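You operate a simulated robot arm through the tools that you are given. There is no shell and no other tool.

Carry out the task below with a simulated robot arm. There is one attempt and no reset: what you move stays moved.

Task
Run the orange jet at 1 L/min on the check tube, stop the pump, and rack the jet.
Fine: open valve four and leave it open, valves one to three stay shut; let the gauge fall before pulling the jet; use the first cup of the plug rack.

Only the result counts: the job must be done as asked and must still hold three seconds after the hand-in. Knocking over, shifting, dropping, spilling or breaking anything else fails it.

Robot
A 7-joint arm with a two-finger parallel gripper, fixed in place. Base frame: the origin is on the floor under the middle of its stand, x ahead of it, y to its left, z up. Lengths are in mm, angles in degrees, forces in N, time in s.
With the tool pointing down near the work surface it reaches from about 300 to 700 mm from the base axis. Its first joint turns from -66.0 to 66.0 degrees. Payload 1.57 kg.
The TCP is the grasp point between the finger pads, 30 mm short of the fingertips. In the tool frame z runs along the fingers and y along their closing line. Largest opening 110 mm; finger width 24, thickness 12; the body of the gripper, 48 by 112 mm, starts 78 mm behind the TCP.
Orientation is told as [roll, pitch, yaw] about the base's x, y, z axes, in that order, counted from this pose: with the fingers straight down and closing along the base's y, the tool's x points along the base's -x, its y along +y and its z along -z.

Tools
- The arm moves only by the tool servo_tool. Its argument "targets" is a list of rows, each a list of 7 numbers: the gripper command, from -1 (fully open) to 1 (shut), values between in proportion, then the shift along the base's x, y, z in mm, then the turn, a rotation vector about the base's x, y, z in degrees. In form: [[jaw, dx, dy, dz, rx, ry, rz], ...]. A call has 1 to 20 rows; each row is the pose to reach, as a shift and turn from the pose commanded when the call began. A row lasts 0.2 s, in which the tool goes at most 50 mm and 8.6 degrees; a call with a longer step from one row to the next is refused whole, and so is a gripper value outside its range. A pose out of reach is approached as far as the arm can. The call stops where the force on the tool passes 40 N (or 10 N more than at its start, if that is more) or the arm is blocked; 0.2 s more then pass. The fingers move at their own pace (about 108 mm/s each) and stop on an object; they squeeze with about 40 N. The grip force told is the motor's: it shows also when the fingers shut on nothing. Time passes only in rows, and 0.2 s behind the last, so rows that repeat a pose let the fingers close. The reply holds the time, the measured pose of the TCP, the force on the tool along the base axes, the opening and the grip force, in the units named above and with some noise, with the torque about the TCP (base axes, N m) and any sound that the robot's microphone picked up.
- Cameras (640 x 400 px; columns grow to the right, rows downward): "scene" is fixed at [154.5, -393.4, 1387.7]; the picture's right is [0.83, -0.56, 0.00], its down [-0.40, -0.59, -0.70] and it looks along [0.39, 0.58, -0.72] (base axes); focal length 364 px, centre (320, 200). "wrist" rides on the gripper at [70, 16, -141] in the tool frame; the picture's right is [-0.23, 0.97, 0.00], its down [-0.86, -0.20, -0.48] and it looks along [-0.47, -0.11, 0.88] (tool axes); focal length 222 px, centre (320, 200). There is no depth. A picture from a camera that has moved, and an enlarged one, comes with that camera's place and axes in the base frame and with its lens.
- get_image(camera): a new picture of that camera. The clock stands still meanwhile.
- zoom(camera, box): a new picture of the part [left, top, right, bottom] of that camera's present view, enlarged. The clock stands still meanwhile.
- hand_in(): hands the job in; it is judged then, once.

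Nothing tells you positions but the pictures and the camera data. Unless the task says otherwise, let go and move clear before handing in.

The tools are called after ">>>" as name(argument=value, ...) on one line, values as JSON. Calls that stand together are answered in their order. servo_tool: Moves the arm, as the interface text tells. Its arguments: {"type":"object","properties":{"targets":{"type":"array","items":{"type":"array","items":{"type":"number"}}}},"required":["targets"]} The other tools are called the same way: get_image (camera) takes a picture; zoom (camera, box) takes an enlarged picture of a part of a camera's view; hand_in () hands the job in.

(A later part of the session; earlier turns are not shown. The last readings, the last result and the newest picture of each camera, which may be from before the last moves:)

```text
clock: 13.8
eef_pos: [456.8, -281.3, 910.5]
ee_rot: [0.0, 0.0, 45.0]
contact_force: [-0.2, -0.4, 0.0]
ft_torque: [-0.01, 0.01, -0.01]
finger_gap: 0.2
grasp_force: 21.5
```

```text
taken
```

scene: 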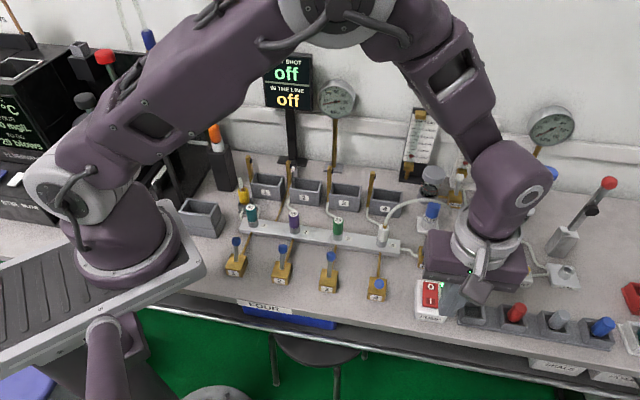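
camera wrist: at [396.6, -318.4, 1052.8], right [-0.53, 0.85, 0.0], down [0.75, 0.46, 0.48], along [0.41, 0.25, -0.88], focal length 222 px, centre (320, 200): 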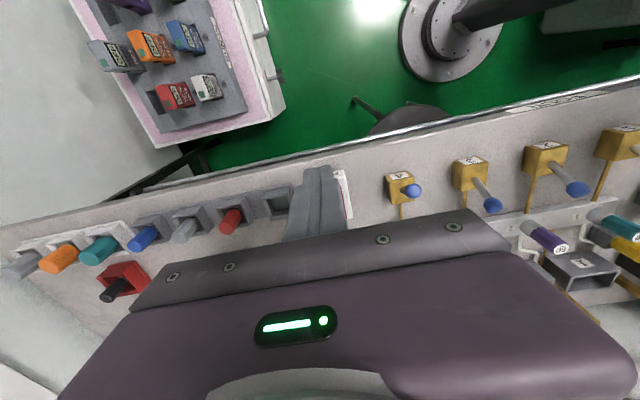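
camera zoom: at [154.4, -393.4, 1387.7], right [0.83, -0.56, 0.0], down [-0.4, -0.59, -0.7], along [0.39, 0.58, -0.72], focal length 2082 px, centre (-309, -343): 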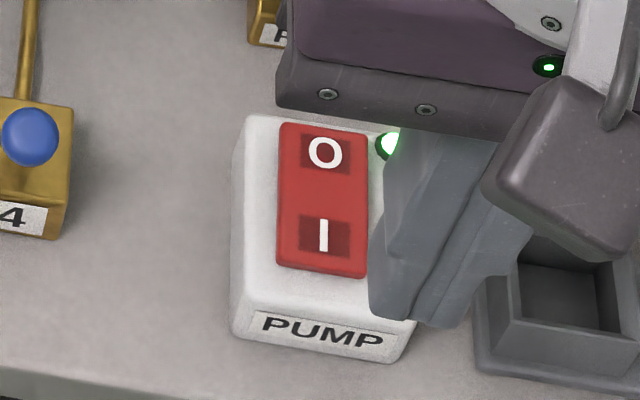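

The lamp is green: the pump is on. Now I read the gauges and flow tubes.

>>> zoom(camera="scene", box=[310, 75, 360, 125])

>>> zoom(camera="scene", box=[395, 95, 515, 185])

>>> zoom(camera="scene", box=[525, 100, 580, 150])

```text
8.00 times, centred on (335, 100) of scene
camera zoom: at [154.4, -393.4, 1387.7], right [0.83, -0.56, 0.0], down [-0.4, -0.59, -0.7], along [0.39, 0.58, -0.72], focal length 2914 px, centre (200, 1000)
```

zoom: 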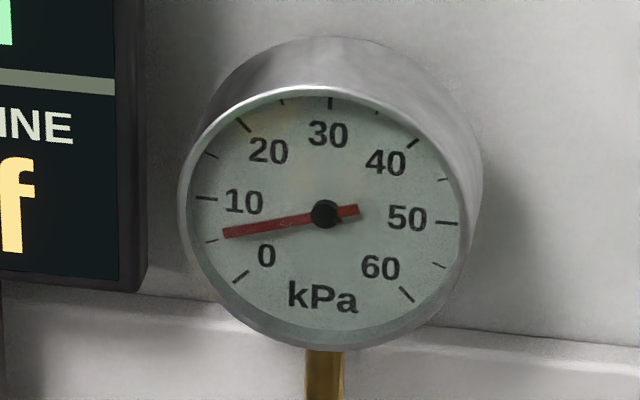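

```text
4.44 times, centred on (455, 140) of scene
camera zoom: at [154.4, -393.4, 1387.7], right [0.83, -0.56, 0.0], down [-0.4, -0.59, -0.7], along [0.39, 0.58, -0.72], focal length 1619 px, centre (-280, 467)
```

zoom: 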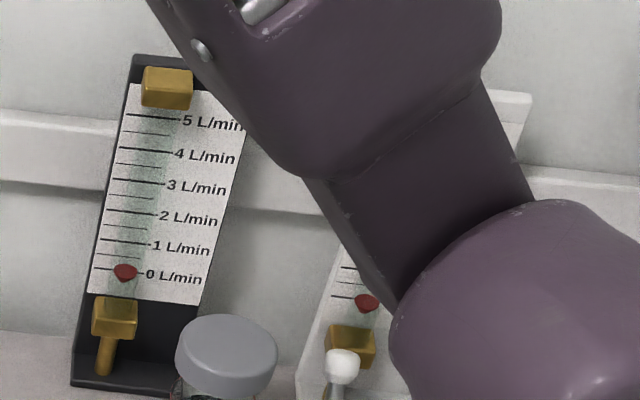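

```text
8.00 times, centred on (552, 125) of scene
camera zoom: at [154.4, -393.4, 1387.7], right [0.83, -0.56, 0.0], down [-0.4, -0.59, -0.7], along [0.39, 0.58, -0.72], focal length 2914 px, centre (-1540, 800)
```

zoom: 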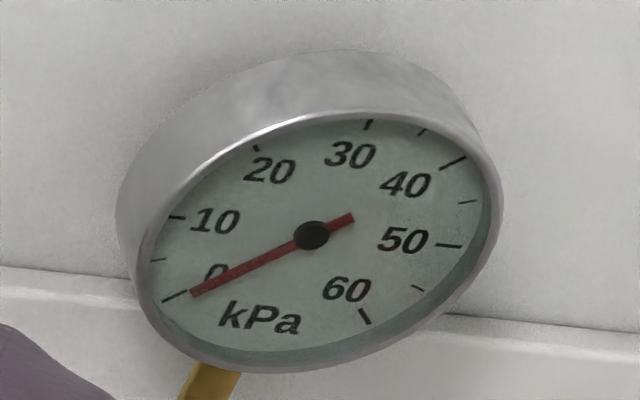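

The line gauge reads about 5–6 kPa and both floats have just lifted, so FINE is nearly closed. I want a level look at the flow tubes to read them without parallax, so I'll tilt the tool up with the fingers open and look toward the back.

>>> servo_tool(targets=[[0, 11, 11, 10, 4.9, -4.9, 0], [-1, 22, 22, 20, 9.7, -9.7, 0], [-1, 33, 34, 20, 14.6, -14.6, 0], [-1, 44, 45, 20, 19.5, -19.5, 0], [-1, 55, 56, 20, 24.3, -24.3, 0], [-1, 66, 68, 20, 29.2, -29.2, 0], [-1, 77, 79, 10, 34, -34, 0], [-1, 87.6, 90.4, 0, 38.9, -38.9, 0], [-1, 87.6, 90.4, -20, 38.9, -38.9, 0], [-1, 87.6, 90.4, -20, 38.9, -38.9, 0]])

>>> get_image(camera="wrist")

>>> get_image(camera="scene")

```text
clock: 16.0
eef_pos: [545.5, -190.4, 891.0]
ee_rot: [-0.1, -55.0, 45.1]
contact_force: [1.0, 0.5, 0.0]
ft_torque: [0.01, 0.02, -0.01]
finger_gap: 110.0
grasp_force: 0.0
```

```text
taken
camera wrist: at [423.5, -289.0, 915.4], right [-0.6, 0.78, 0.19], down [0.21, -0.07, 0.98], along [0.77, 0.62, -0.12], focal length 222 px, centre (320, 200)
```

wrist: 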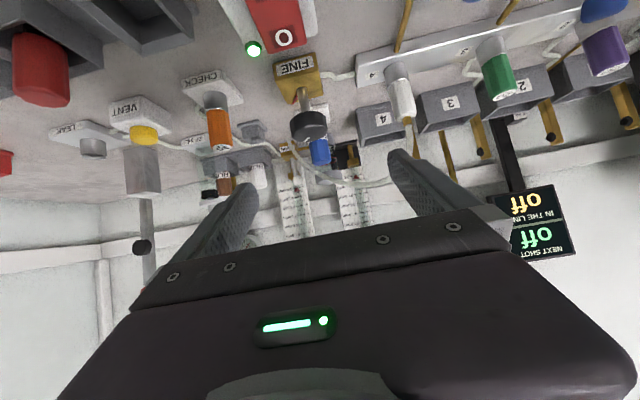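

```text
taken
```

scene: 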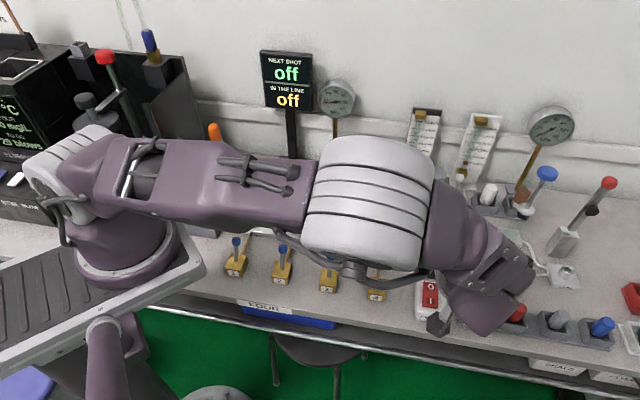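

I have a near-level view of both tubes. Zooming on them in both cameras to calibrate the reading.

>>> zoom(camera="wrist", box=[265, 160, 385, 245])

>>> zoom(camera="wrist", box=[275, 170, 320, 240])

>>> zoom(camera="scene", box=[395, 100, 515, 180])

>>> zoom(camera="wrist", box=[250, 90, 430, 210])

```text
4.71 times, centred on (325, 202) of wrist
camera zoom: at [423.5, -289.0, 915.4], right [-0.6, 0.78, 0.19], down [0.21, -0.07, 0.98], along [0.77, 0.62, -0.12], focal length 1045 px, centre (296, 188)
```

zoom: 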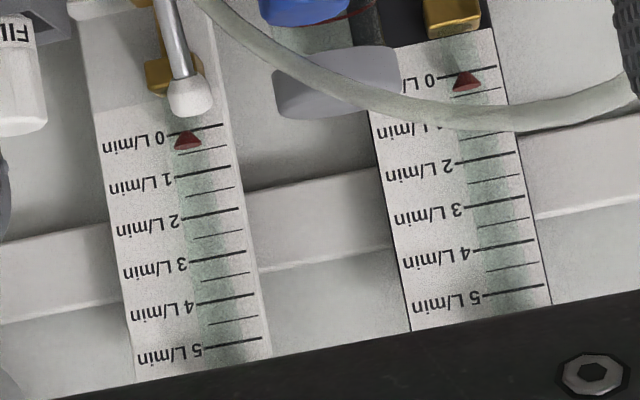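

```text
5.71 times, centred on (298, 205) of wrist
camera zoom: at [423.5, -289.0, 915.4], right [-0.6, 0.78, 0.19], down [0.21, -0.07, 0.98], along [0.77, 0.62, -0.12], focal length 1269 px, centre (449, 171)
```

zoom: 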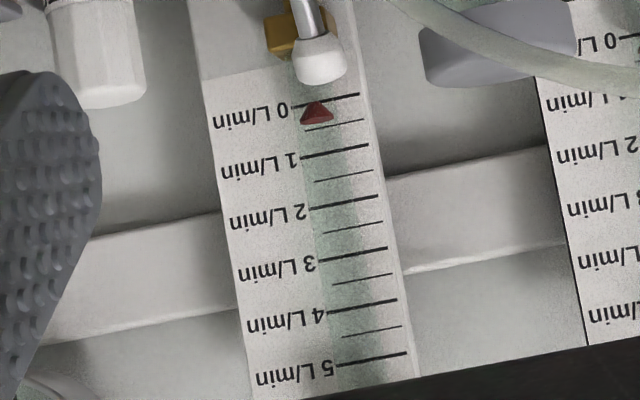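

```text
5.00 times, centred on (455, 140) of scene
camera zoom: at [154.5, -393.4, 1387.7], right [0.83, -0.56, 0.0], down [-0.4, -0.59, -0.7], along [0.39, 0.58, -0.72], focal length 1822 px, centre (-355, 500)
```

zoom: 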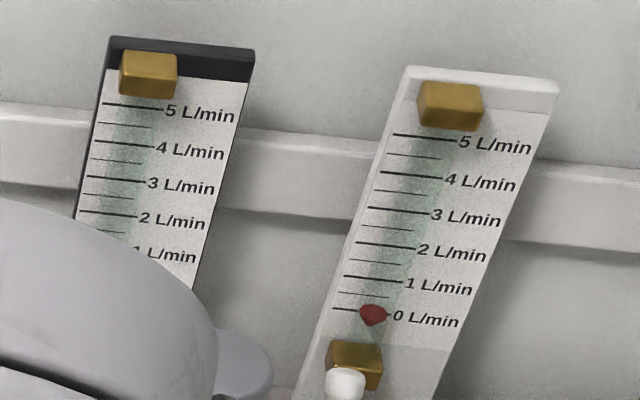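

```text
3.33 times, centred on (340, 150) of wrist
camera zoom: at [423.5, -289.0, 915.4], right [-0.6, 0.78, 0.19], down [0.21, -0.07, 0.98], along [0.77, 0.62, -0.12], focal length 740 px, centre (253, 367)
```

zoom: 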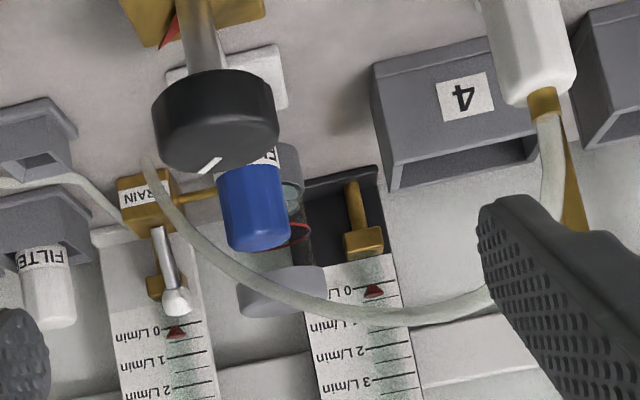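

Both float and scale are visible. I zoom tighter in both views to get accurate offsets.

>>> zoom(camera="scene", box=[440, 150, 520, 200])

>>> zoom(camera="wrist", box=[285, 180, 317, 200])

>>> zoom(camera="scene", box=[450, 140, 490, 170])

>>> zoom(camera="scene", box=[310, 75, 360, 125])

```text
8.00 times, centred on (480, 175) of scene
camera zoom: at [154.5, -393.4, 1387.7], right [0.83, -0.56, 0.0], down [-0.4, -0.59, -0.7], along [0.39, 0.58, -0.72], focal length 2914 px, centre (-960, 400)
```

zoom: 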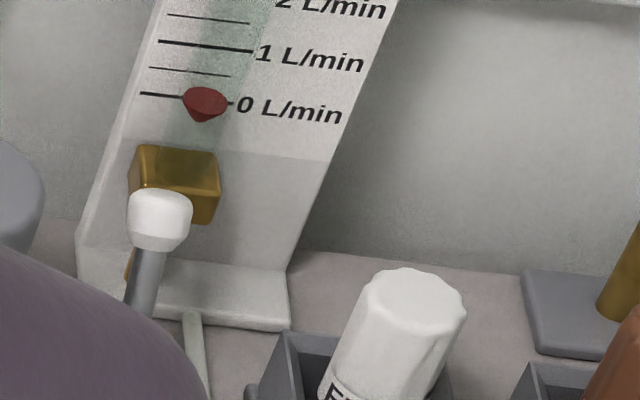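

```text
16.00 times, centred on (301, 190) of wrist
camera zoom: at [423.5, -289.0, 915.4], right [-0.6, 0.78, 0.19], down [0.21, -0.07, 0.98], along [0.77, 0.62, -0.12], focal length 3554 px, centre (624, 360)
```

zoom: 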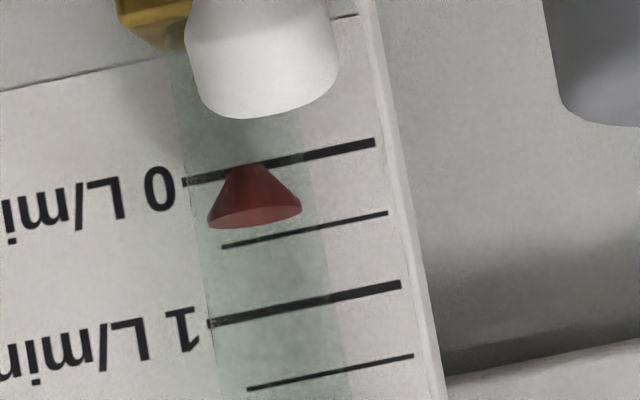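

```text
13.33 times, centred on (470, 155) of scene
camera zoom: at [154.5, -393.4, 1387.7], right [0.83, -0.56, 0.0], down [-0.4, -0.59, -0.7], along [0.39, 0.58, -0.72], focal length 4858 px, centre (-1680, 800)
```

zoom: 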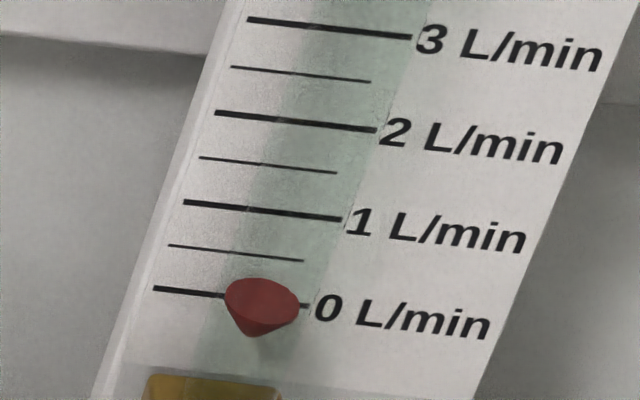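

```text
8.00 times, centred on (335, 100) of scene
camera zoom: at [154.5, -393.4, 1387.7], right [0.83, -0.56, 0.0], down [-0.4, -0.59, -0.7], along [0.39, 0.58, -0.72], focal length 2914 px, centre (200, 1000)
```

zoom: 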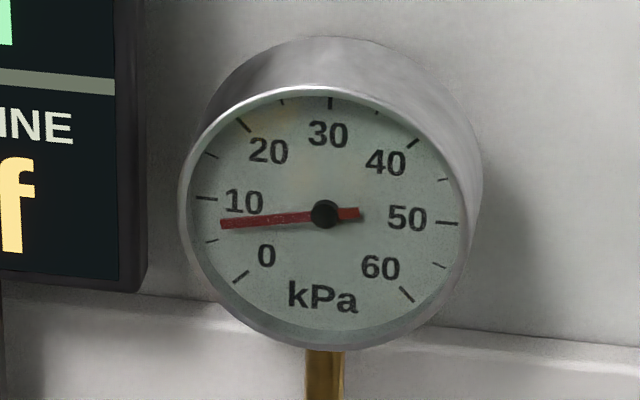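

The calibration is consistent. The reading is at the float's wide top disc: rest reads 0, and the scene view shows it about 0.4 division low from parallax. Check flow is about 0.44 L/min and may still be rising, so I'll wait in place and re-read.

>>> servo_tool(targets=[[-1, 0, 0, 0, 0, 0, 0], [-1, 0, 0, 0, 0, 0, 0], [-1, 0, 0, 0, 0, 0, 0], [-1, 0, 0, 0, 0, 0, 0], [-1, 0, 0, 0, 0, 0, 0], [-1, 0, 0, 0, 0, 0, 0], [-1, 0, 0, 0, 0, 0, 0], [-1, 0, 0, 0, 0, 0, 0], [-1, 0, 0, 0, 0, 0, 0], [-1, 0, 0, 0, 0, 0, 0]])

>>> zoom(camera="wrist", box=[285, 180, 317, 200])

>>> zoom(camera="scene", box=[450, 140, 490, 170])

>>> zoom(camera="scene", box=[310, 75, 360, 125])

>>> zoom(camera="wrist", box=[220, 0, 440, 160])

```text
clock: 18.2
eef_pos: [545.1, -189.9, 890.6]
ee_rot: [0.0, -55.0, 45.1]
contact_force: [-0.5, 0.5, -0.5]
ft_torque: [0.02, -0.01, 0.0]
finger_gap: 109.8
grasp_force: 0.1
```

```text
16.00 times, centred on (301, 190) of wrist
camera zoom: at [423.4, -289.0, 915.7], right [-0.6, 0.78, 0.19], down [0.21, -0.07, 0.98], along [0.77, 0.62, -0.12], focal length 3554 px, centre (624, 360)
```

zoom: 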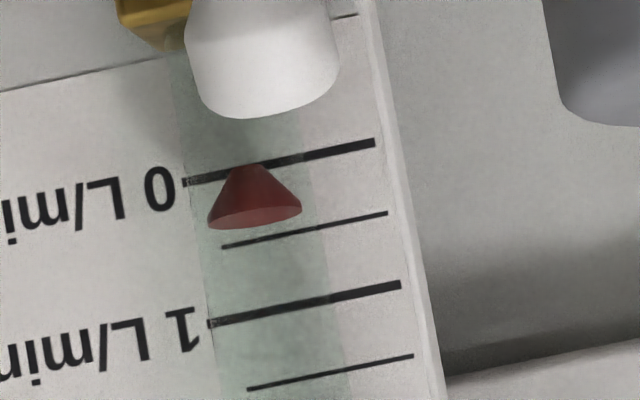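

```text
13.33 times, centred on (470, 155) of scene
camera zoom: at [154.5, -393.4, 1387.7], right [0.83, -0.56, 0.0], down [-0.4, -0.59, -0.7], along [0.39, 0.58, -0.72], focal length 4858 px, centre (-1680, 800)
```

zoom: 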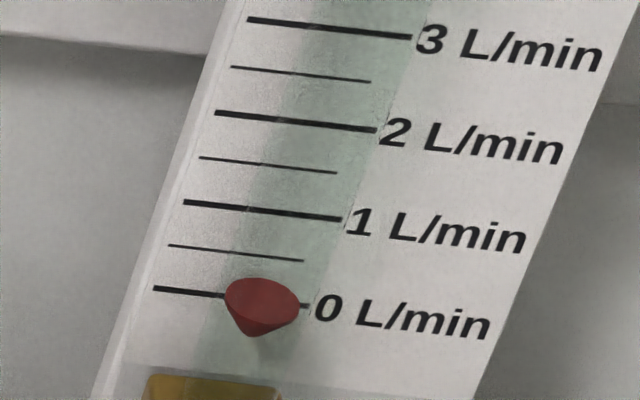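

```text
8.00 times, centred on (335, 100) of scene
camera zoom: at [154.5, -393.4, 1387.7], right [0.83, -0.56, 0.0], down [-0.4, -0.59, -0.7], along [0.39, 0.58, -0.72], focal length 2914 px, centre (200, 1000)
```

zoom: 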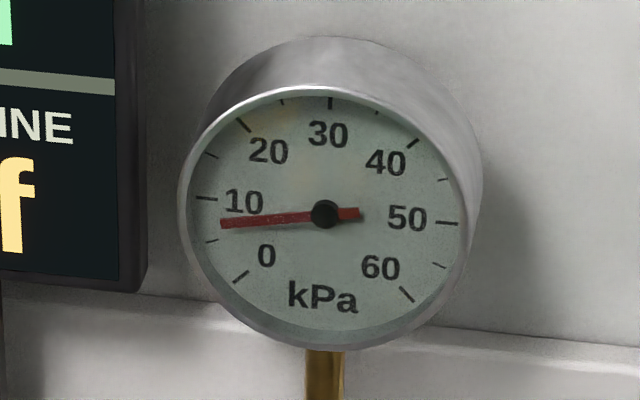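

```text
2.50 times, centred on (330, 80) of wrist
camera zoom: at [423.4, -289.0, 915.7], right [-0.6, 0.78, 0.19], down [0.21, -0.07, 0.98], along [0.77, 0.62, -0.12], focal length 555 px, centre (295, 500)
```

zoom: 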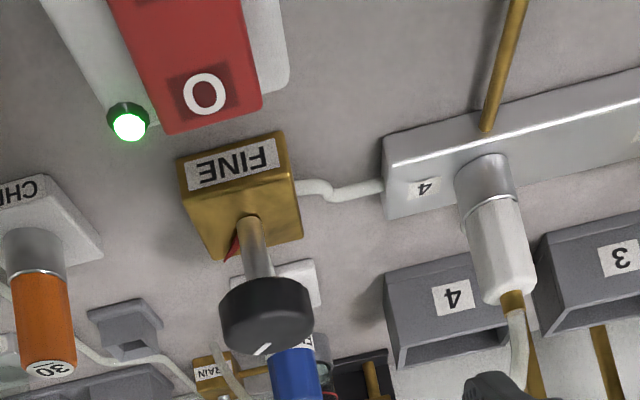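

Flow is steady at about 0.44 L/min and 7 kPa. There's a red mark on the FINE block that may show the opening direction, so I'll zoom on it.

>>> zoom(camera="wrist", box=[280, 50, 350, 150])

>>> zoom(camera="wrist", box=[290, 70, 330, 100])

```text
4.00 times, centred on (315, 100) of wrist
camera zoom: at [423.4, -289.0, 915.7], right [-0.6, 0.78, 0.19], down [0.21, -0.07, 0.98], along [0.77, 0.62, -0.12], focal length 888 px, centre (340, 600)
```

zoom: 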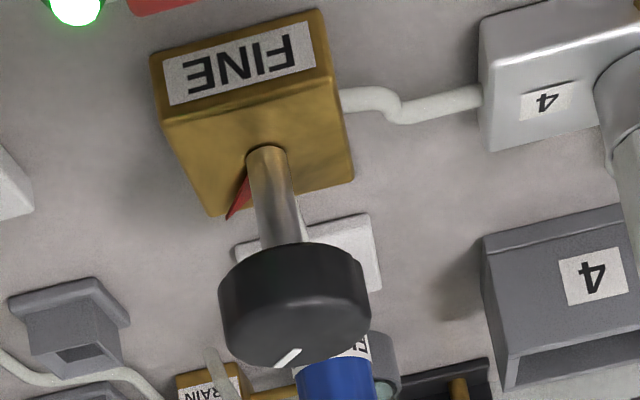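

```text
13.33 times, centred on (310, 85) of wrist
camera zoom: at [423.4, -289.0, 915.7], right [-0.6, 0.78, 0.19], down [0.21, -0.07, 0.98], along [0.77, 0.62, -0.12], focal length 2962 px, centre (453, 1733)
```

zoom: 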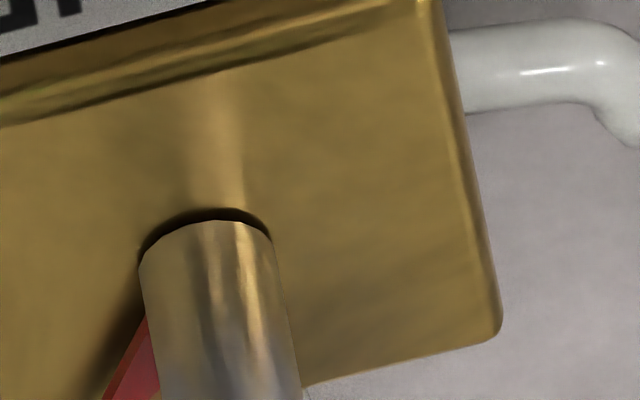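

The red mark lies under the pointer and doesn't settle the direction, so I'll test with a small turn. I'll bring the tool back to vertical above the FINE knob (586.8,-153.6), fingers about 66 mm apart.

>>> servo_tool(targets=[[-1, 0, 0, 15, -4.9, 4.9, 0], [-1, 0, 0, 30, -9.7, 9.7, 0], [-1, 5, 5, 40, -14.6, 14.6, 0], [-0.6, 12, 10, 40, -19.5, 19.5, 0], [-0.2, 20, 17, 40, -24.3, 24.3, 0], [-0.2, 28, 24, 40, -29.2, 29.2, 0], [-0.2, 36, 31, 40, -34, 34, 0], [-0.2, 41.7, 36.3, 40, -38.9, 38.9, 0], [-0.2, 41.7, 36.3, 15, -38.9, 38.9, 0], [-0.2, 41.7, 36.3, 15, -38.9, 38.9, 0]])

>>> get_image(camera="wrist")

>>> get_image(camera="scene")

```text
clock: 20.4
eef_pos: [586.3, -155.0, 905.1]
ee_rot: [-0.1, 0.0, 45.0]
contact_force: [0.5, 0.3, 0.3]
ft_torque: [0.0, 0.04, -0.02]
finger_gap: 66.2
grasp_force: 0.0
```

```text
taken
camera wrist: at [525.5, -191.9, 1047.4], right [-0.53, 0.85, 0.0], down [0.75, 0.46, 0.48], along [0.41, 0.25, -0.88], focal length 222 px, centre (320, 200)
```

wrist: 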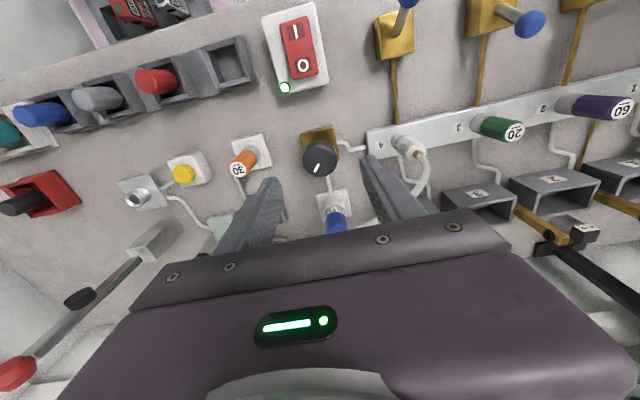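

```text
taken
```

scene: 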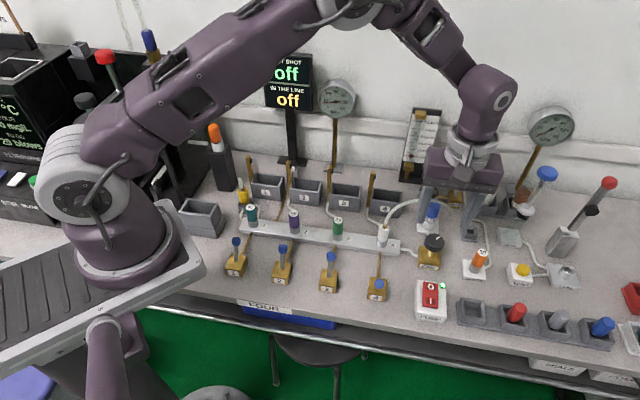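

The tool is above the FINE knob. Let me check hose clearance and that the left tube is readable from here.

>>> zoom(camera="wrist", box=[220, 110, 460, 250])

>>> zoom(camera="scene", box=[360, 100, 520, 280])

>>> zoom(camera="scene", box=[395, 95, 455, 175])

```text
2.67 times, centred on (340, 180) of wrist
camera zoom: at [525.5, -191.9, 1047.4], right [-0.53, 0.85, 0.0], down [0.75, 0.46, 0.48], along [0.41, 0.25, -0.88], focal length 592 px, centre (267, 253)
```

zoom: 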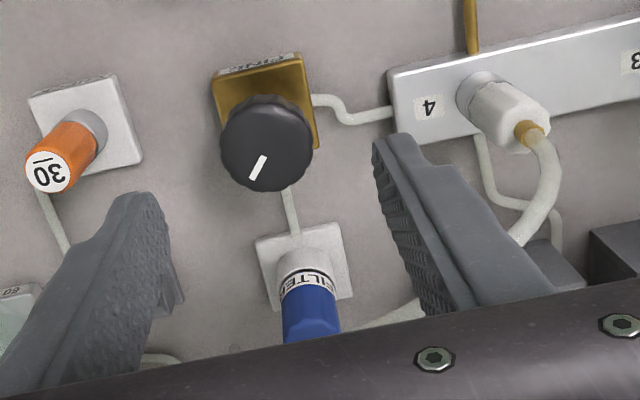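

```text
2.22 times, centred on (440, 190) of scene
camera zoom: at [154.5, -393.4, 1387.7], right [0.83, -0.56, 0.0], down [-0.4, -0.59, -0.7], along [0.39, 0.58, -0.72], focal length 810 px, centre (53, 222)
```

zoom: 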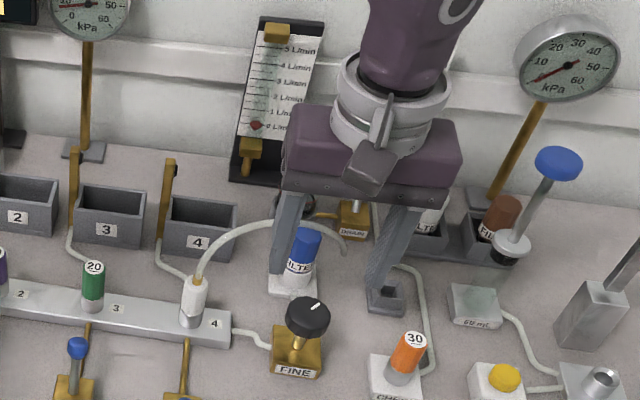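

```text
5.00 times, centred on (425, 135) of scene
camera zoom: at [154.5, -393.4, 1387.7], right [0.83, -0.56, 0.0], down [-0.4, -0.59, -0.7], along [0.39, 0.58, -0.72], focal length 1822 px, centre (-205, 525)
```

zoom: 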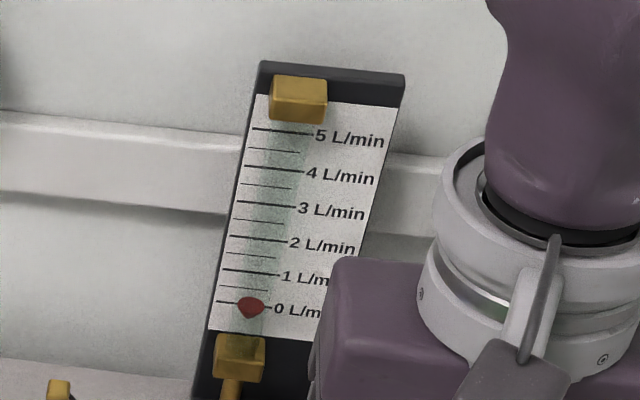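

Clear all round. I descend so the pads straddle the knob, then close on it.

>>> servo_tool(targets=[[-0.2, 1.5, 2, -30, 0, 0, 0], [-0.2, 1.5, 2, -55, 0, 0, 0], [-0.2, 1.5, 2, -70, 0, 0, 0], [-0.2, 1.5, 2, -77, 0, 0, 0], [-0.2, 1.5, 2, -77, 0, 0, 0]])

>>> zoom(camera="scene", box=[390, 90, 530, 290])

>>> get_image(camera="wrist")

```text
clock: 21.6
eef_pos: [587.8, -151.7, 828.3]
ee_rot: [-0.1, 0.0, 45.2]
contact_force: [0.1, -0.1, -0.2]
ft_torque: [0.0, -0.01, 0.03]
finger_gap: 66.1
grasp_force: 0.1
```

```text
2.00 times, centred on (460, 190) of scene
camera zoom: at [154.5, -393.4, 1387.7], right [0.83, -0.56, 0.0], down [-0.4, -0.59, -0.7], along [0.39, 0.58, -0.72], focal length 729 px, centre (40, 220)
```

zoom: 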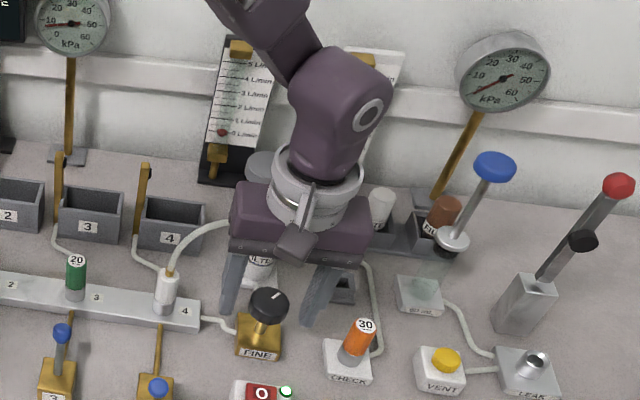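

```text
taken
camera wrist: at [527.4, -190.0, 970.4], right [-0.53, 0.85, 0.0], down [0.75, 0.46, 0.48], along [0.41, 0.25, -0.88], focal length 222 px, centre (320, 200)
```

wrist: 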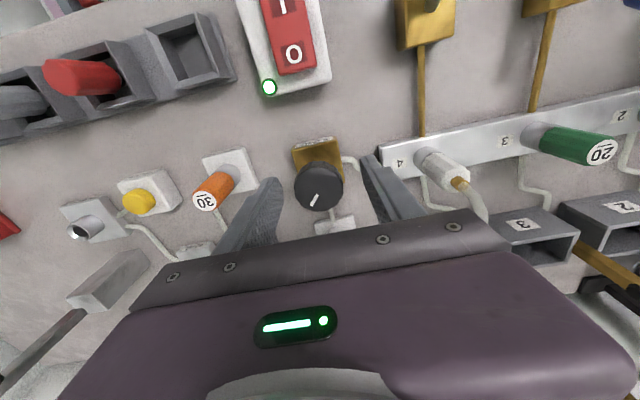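

The pads straddle the knob; force is nil. Closing on it now.

>>> servo_tool(targets=[[0.1, 0, 0, 0, 0, 0, 0], [0.5, 0, 0, 0, 0, 0, 0], [0.5, 0, 0, 0, 0, 0, 0], [0.5, 0, 0, 0, 0, 0, 0]])

>>> zoom(camera="scene", box=[310, 75, 360, 125])

>>> zoom(camera="scene", box=[400, 105, 450, 165])

>>> zoom(camera="wrist", box=[250, 120, 410, 240])

```text
clock: 22.6
eef_pos: [589.4, -153.8, 828.5]
ee_rot: [-0.2, 0.0, 44.9]
contact_force: [12.1, -10.1, -8.3]
ft_torque: [-0.2, -0.47, -0.05]
finger_gap: 37.3
grasp_force: 43.1
```

```text
8.00 times, centred on (335, 100) of scene
camera zoom: at [154.8, -393.6, 1387.6], right [0.83, -0.56, 0.0], down [-0.4, -0.59, -0.7], along [0.39, 0.58, -0.72], focal length 2914 px, centre (200, 1000)
```

zoom: 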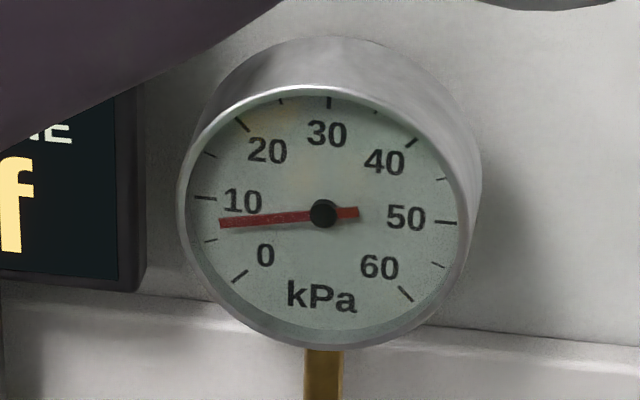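

```text
6.67 times, centred on (425, 135) of scene
camera zoom: at [154.8, -393.6, 1387.6], right [0.83, -0.56, 0.0], down [-0.4, -0.59, -0.7], along [0.39, 0.58, -0.72], focal length 2429 px, centre (-380, 633)
```

zoom: 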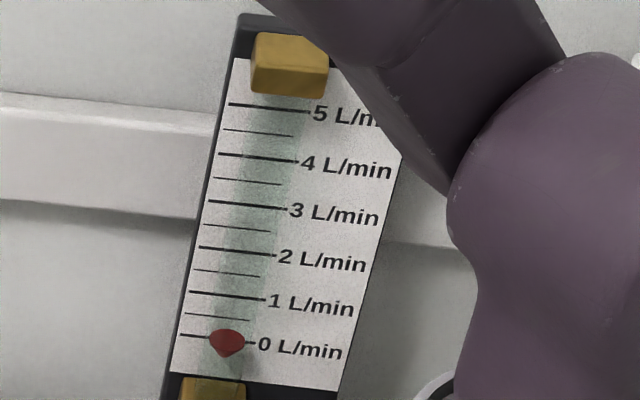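

```text
3.33 times, centred on (330, 180) of wrist
camera zoom: at [527.9, -190.7, 970.6], right [-0.53, 0.85, 0.0], down [0.74, 0.47, 0.48], along [0.41, 0.25, -0.88], focal length 740 px, centre (287, 267)
```

zoom: 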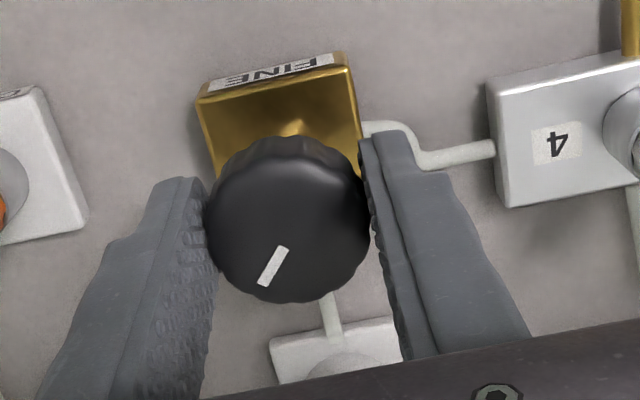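

The knob is gripped (37 mm). I relieve the slight sideways load and turn about +10° counterclockwise as a test, watching the gauge and left tube.

>>> servo_tool(targets=[[0.6, 1.5, -1.5, 0, 0, 0, 0], [0.6, 1.5, -1.5, 0, 0, 0, 5], [0.6, 1.5, -1.5, 0, 0, 0, 10], [0.6, 1.5, -1.5, 0, 0, 0, 10], [0.6, 1.5, -1.5, 0, 0, 0, 10], [0.6, 1.5, -1.5, 0, 0, 0, 10], [0.6, 1.5, -1.5, 0, 0, 0, 10], [0.6, 1.5, -1.5, 0, 0, 0, 10], [0.6, 1.5, -1.5, 0, 0, 0, 10]])

>>> zoom(camera="scene", box=[310, 75, 360, 125])

>>> zoom(camera="scene", box=[400, 105, 450, 165])

>>> zoom(camera="wrist", box=[250, 120, 410, 240])

```text
clock: 24.6
eef_pos: [589.2, -153.0, 828.1]
ee_rot: [-0.1, 0.0, 55.0]
contact_force: [-1.2, -3.0, 9.4]
ft_torque: [-0.18, 0.1, -0.02]
finger_gap: 37.1
grasp_force: 43.3
```

```text
8.00 times, centred on (335, 100) of scene
camera zoom: at [154.3, -393.4, 1387.7], right [0.83, -0.56, 0.0], down [-0.4, -0.59, -0.7], along [0.39, 0.58, -0.72], focal length 2914 px, centre (200, 1000)
```

zoom: 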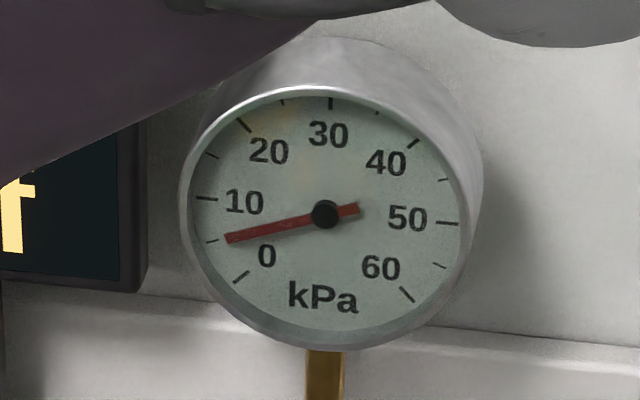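

```text
6.67 times, centred on (425, 135) of scene
camera zoom: at [154.3, -393.4, 1387.7], right [0.83, -0.56, 0.0], down [-0.4, -0.59, -0.7], along [0.39, 0.58, -0.72], focal length 2429 px, centre (-380, 633)
```

zoom: 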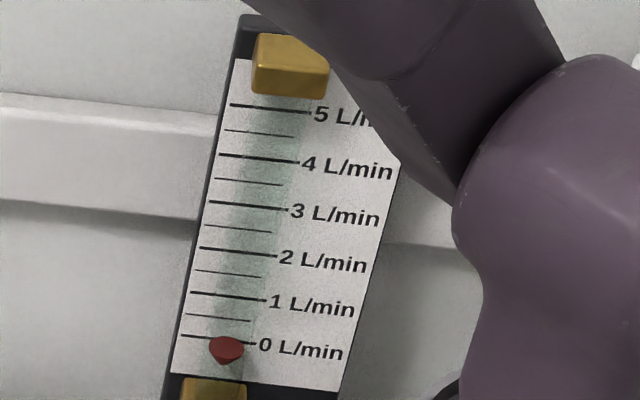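

```text
3.33 times, centred on (330, 180) of wrist
camera zoom: at [536.1, -201.2, 970.7], right [-0.67, 0.74, 0.0], down [0.65, 0.59, 0.48], along [0.36, 0.32, -0.88], focal length 740 px, centre (287, 267)
```

zoom: 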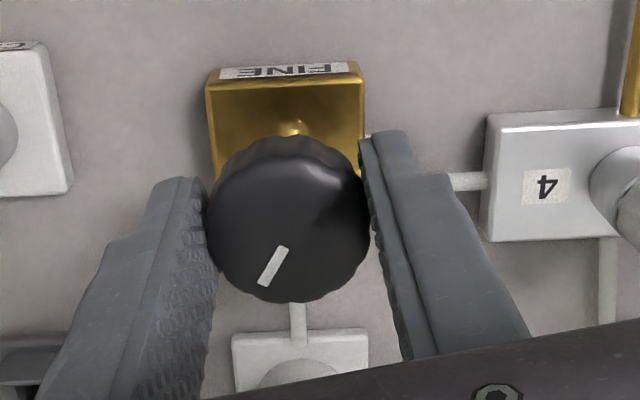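

Counterclockwise lowers the flow (7→4.5 kPa), so clockwise opens it, at roughly 0.018 L/min per degree. I turn clockwise about 35° and re-read before fine trim.

>>> servo_tool(targets=[[0.6, 0, 0, 0, 0, 0, -5], [0.6, 0, 0, 0, 0, 0, -10], [0.6, 0, 0, 0, 0, 0, -15], [0.6, 0, 0, 0, 0, 0, -20], [0.6, 0, 0, 0, 0, 0, -25], [0.6, 0, 0, 0, 0, 0, -30], [0.6, 0, 0, 0, 0, 0, -35], [0.6, 0, 0, 0, 0, 0, -35], [0.6, 0, 0, 0, 0, 0, -35], [0.6, 0, 0, 0, 0, 0, -35], [0.6, 0, 0, 0, 0, 0, -35], [0.6, 0, 0, 0, 0, 0, -35], [0.6, 0, 0, 0, 0, 0, -35]])

>>> zoom(camera="scene", box=[310, 75, 360, 125])

>>> zoom(camera="scene", box=[400, 105, 450, 165])

>>> get_image(camera="scene")

>>> get_image(camera="wrist")

```text
clock: 27.4
eef_pos: [589.3, -152.5, 828.8]
ee_rot: [0.0, 0.1, 19.9]
contact_force: [-14.7, 11.3, -2.8]
ft_torque: [0.26, 0.43, 0.03]
finger_gap: 37.5
grasp_force: 42.8
```

```text
8.00 times, centred on (335, 100) of scene
camera zoom: at [154.2, -393.1, 1387.8], right [0.83, -0.56, 0.0], down [-0.4, -0.59, -0.7], along [0.39, 0.58, -0.72], focal length 2914 px, centre (200, 1000)
```

zoom: 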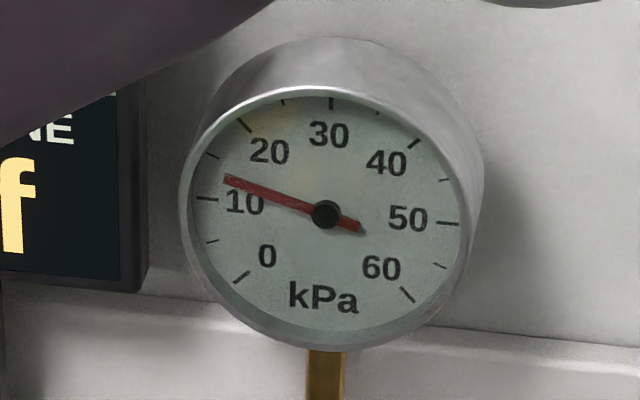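

```text
6.67 times, centred on (425, 135) of scene
camera zoom: at [154.2, -393.1, 1387.8], right [0.83, -0.56, 0.0], down [-0.4, -0.59, -0.7], along [0.39, 0.58, -0.72], focal length 2429 px, centre (-380, 633)
```

zoom: 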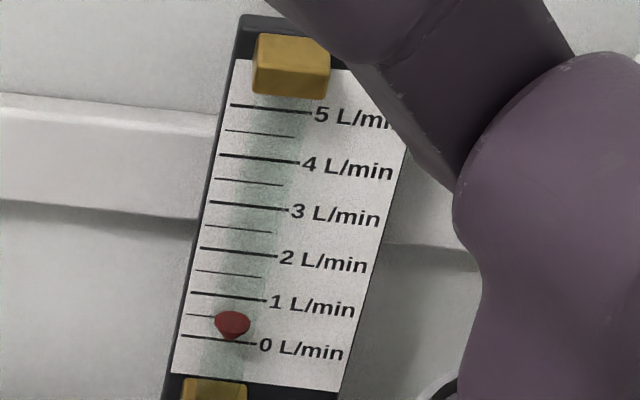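

```text
taken
```

scene: 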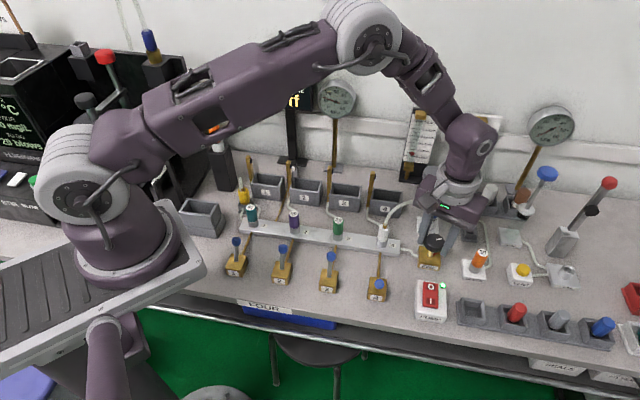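

```text
taken
camera wrist: at [518.1, -161.2, 970.8], right [-0.12, 0.99, 0.0], down [0.87, 0.11, 0.48], along [0.47, 0.06, -0.88], focal length 222 px, centre (320, 200)
```

wrist: 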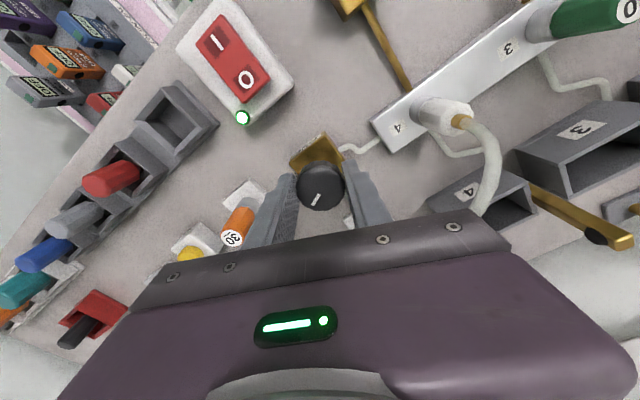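

The gauge is at 13 kPa and flow is about 0.83 L/min, so roughly 10° more is needed. I trim clockwise by 10° and let it settle.

>>> servo_tool(targets=[[0.6, -1, 1, 0, 0, 0, -4], [0.6, -1, 1, 0, 0, 0, -8], [0.6, -1, 1, 0, 0, 0, -10], [0.6, -1, 1, 0, 0, 0, -10], [0.6, -1, 1, 0, 0, 0, -10], [0.6, -1, 1, 0, 0, 0, -10], [0.6, -1, 1, 0, 0, 0, -10], [0.6, -1, 1, 0, 0, 0, -10], [0.6, -1, 1, 0, 0, 0, -10], [0.6, -1, 1, 0, 0, 0, -10], [0.6, -1, 1, 0, 0, 0, -10]])

>>> zoom(camera="scene", box=[310, 75, 360, 125])

>>> zoom(camera="scene", box=[400, 105, 450, 165])

>>> zoom(camera="scene", box=[360, 100, 520, 280])

```text
clock: 29.8
eef_pos: [588.2, -152.4, 828.7]
ee_rot: [-0.1, 0.1, 10.1]
contact_force: [-5.4, 7.5, -16.1]
ft_torque: [0.15, 0.14, 0.0]
finger_gap: 37.0
grasp_force: 43.7
```

```text
8.00 times, centred on (335, 100) of scene
camera zoom: at [154.6, -393.3, 1387.7], right [0.83, -0.56, 0.0], down [-0.4, -0.59, -0.7], along [0.39, 0.58, -0.72], focal length 2914 px, centre (200, 1000)
```

zoom: 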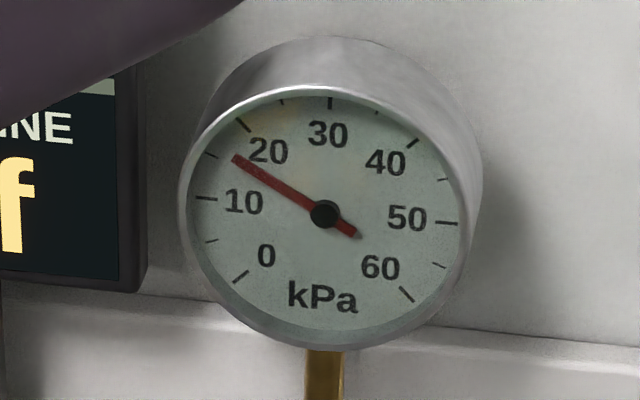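

```text
6.67 times, centred on (425, 135) of scene
camera zoom: at [154.6, -393.3, 1387.7], right [0.83, -0.56, 0.0], down [-0.4, -0.59, -0.7], along [0.39, 0.58, -0.72], focal length 2429 px, centre (-380, 633)
```

zoom: 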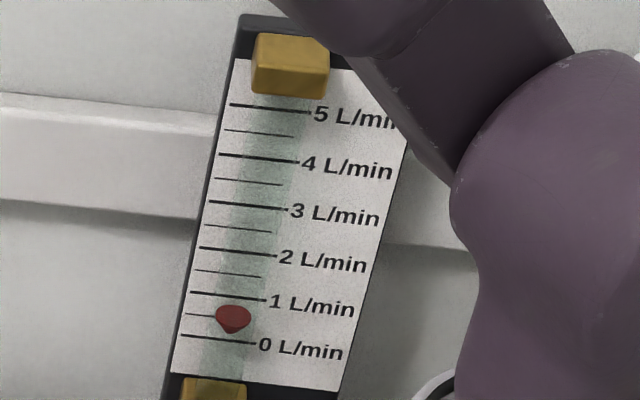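

```text
2.22 times, centred on (440, 190) of scene
camera zoom: at [154.6, -393.3, 1387.7], right [0.83, -0.56, 0.0], down [-0.4, -0.59, -0.7], along [0.39, 0.58, -0.72], focal length 810 px, centre (53, 222)
```

zoom: 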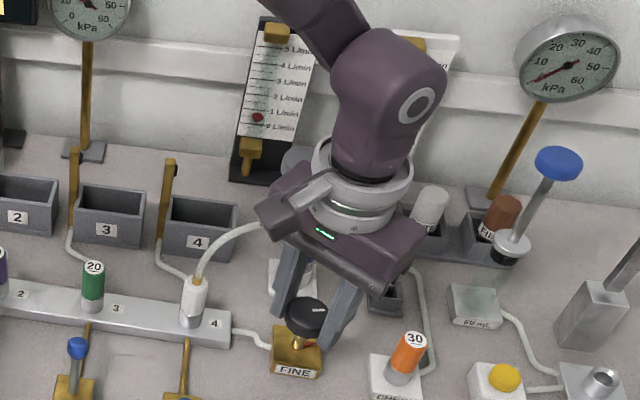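

Gauge about 16 kPa, and the estimate is about 1.0 L/min. I release the knob, rise, return yaw to 45° and go back to the level-view pose to verify the check tube directly.

>>> servo_tool(targets=[[-0.2, 0, 0, 0, 0, 0, 0], [-0.2, 0, 0, 0, 0, 0, 0], [-0.2, 0, 0, 20, 0, 0, 0], [-0.2, 0, 0, 50, 0, 0, 0], [-0.2, 0, 0, 90, 0, 0, 7], [-0.2, 0, 0, 100, 0, 0, 14], [-0.2, 0, 0, 100, 0, 0, 21], [-0.2, 0, 0, 100, 0, 0, 28], [-0.2, 0, 0, 100, 0, 0, 35], [-0.2, 0, 0, 100, 0, 0, 35]])

>>> zoom(camera="scene", box=[310, 75, 360, 125])

>>> get_image(camera="scene")

```text
clock: 32.0
eef_pos: [588.8, -151.1, 929.2]
ee_rot: [-0.1, 0.0, 45.1]
contact_force: [-0.4, 0.0, -0.7]
ft_torque: [0.02, 0.0, 0.0]
finger_gap: 65.9
grasp_force: 0.0
```

```text
8.00 times, centred on (335, 100) of scene
camera zoom: at [154.5, -393.4, 1387.7], right [0.83, -0.56, 0.0], down [-0.4, -0.59, -0.7], along [0.39, 0.58, -0.72], focal length 2914 px, centre (200, 1000)
```

zoom: 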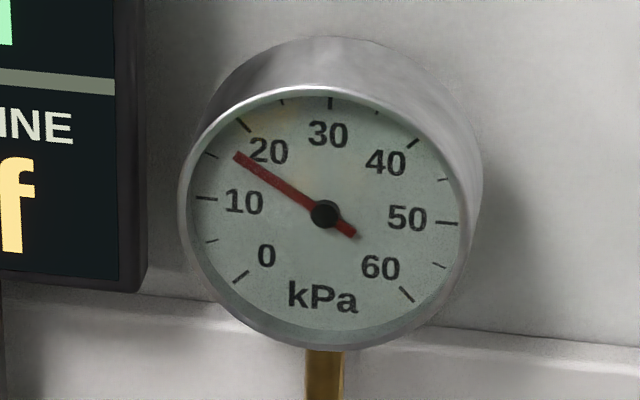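

```text
taken
```

scene: 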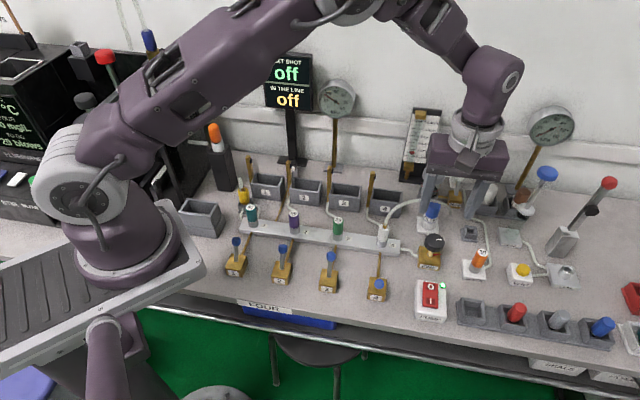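

Now back to the level-view pose.

>>> servo_tool(targets=[[-0.2, -6, -5, 0, 4.9, -4.9, 0], [-0.5, -12, -10, 0, 9.7, -9.7, 0], [-1, -18, -15, 0, 14.6, -14.6, 0], [-1, -24, -20, 0, 19.5, -19.5, 0], [-1, -30, -25, 0, 24.3, -24.3, 0], [-1, -35, -30, -5, 29.2, -29.2, 0], [-1, -40, -35, -15, 34, -34, 0], [-1, -43.5, -39, -30, 38.9, -38.9, 0], [-1, -43.5, -39, -38, 38.9, -38.9, 0], [-1, -43.5, -39, -38, 38.9, -38.9, 0], [-1, -43.5, -39, -38, 38.9, -38.9, 0]])

>>> zoom(camera="wrist", box=[285, 180, 317, 200])

>>> zoom(camera="scene", box=[450, 140, 490, 170])

>>> zoom(camera="scene", box=[440, 150, 520, 200])

>>> zoom(camera="scene", box=[310, 75, 360, 125])

```text
clock: 34.4
eef_pos: [544.3, -190.1, 890.3]
ee_rot: [-0.1, -55.1, 45.0]
contact_force: [0.3, 0.4, 0.6]
ft_torque: [-0.01, -0.03, -0.01]
finger_gap: 109.8
grasp_force: 0.0
```

```text
16.00 times, centred on (301, 190) of wrist
camera zoom: at [423.5, -289.8, 915.3], right [-0.6, 0.78, 0.19], down [0.21, -0.07, 0.98], along [0.77, 0.62, -0.12], focal length 3554 px, centre (624, 360)
```

zoom: 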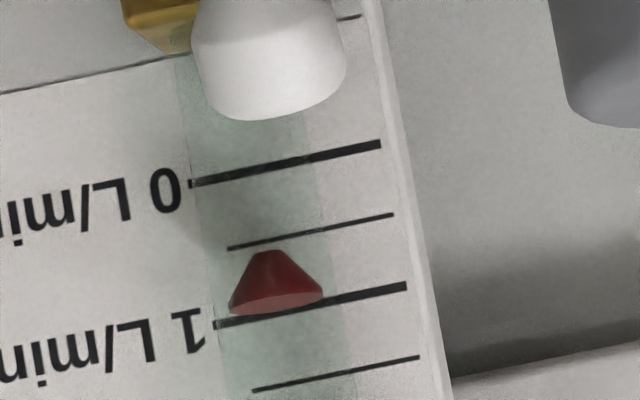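

```text
13.33 times, centred on (470, 155) of scene
camera zoom: at [154.4, -393.4, 1387.7], right [0.83, -0.56, 0.0], down [-0.4, -0.59, -0.7], along [0.39, 0.58, -0.72], focal length 4858 px, centre (-1680, 800)
```

zoom: 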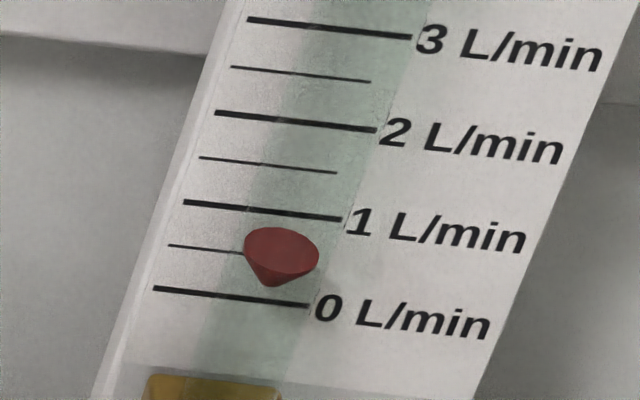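

```text
8.00 times, centred on (480, 175) of scene
camera zoom: at [154.4, -393.4, 1387.7], right [0.83, -0.56, 0.0], down [-0.4, -0.59, -0.7], along [0.39, 0.58, -0.72], focal length 2914 px, centre (-960, 400)
```

zoom: 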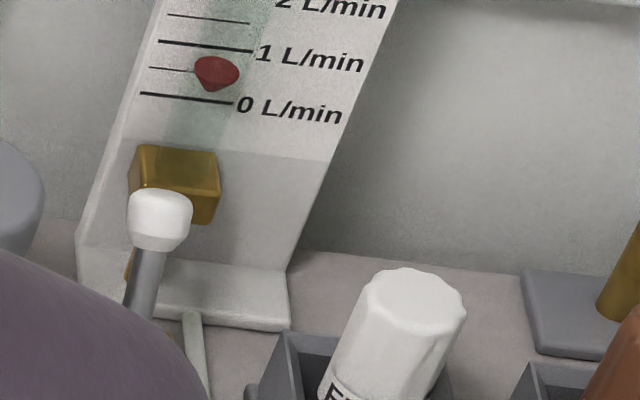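

```text
8.00 times, centred on (335, 100) of scene
camera zoom: at [154.4, -393.4, 1387.7], right [0.83, -0.56, 0.0], down [-0.4, -0.59, -0.7], along [0.39, 0.58, -0.72], focal length 2914 px, centre (200, 1000)
```

zoom: 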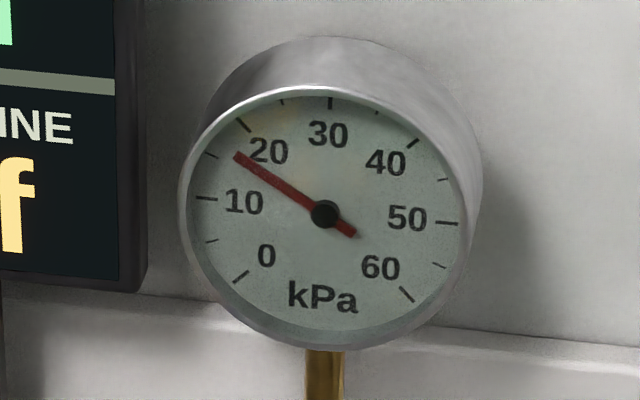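

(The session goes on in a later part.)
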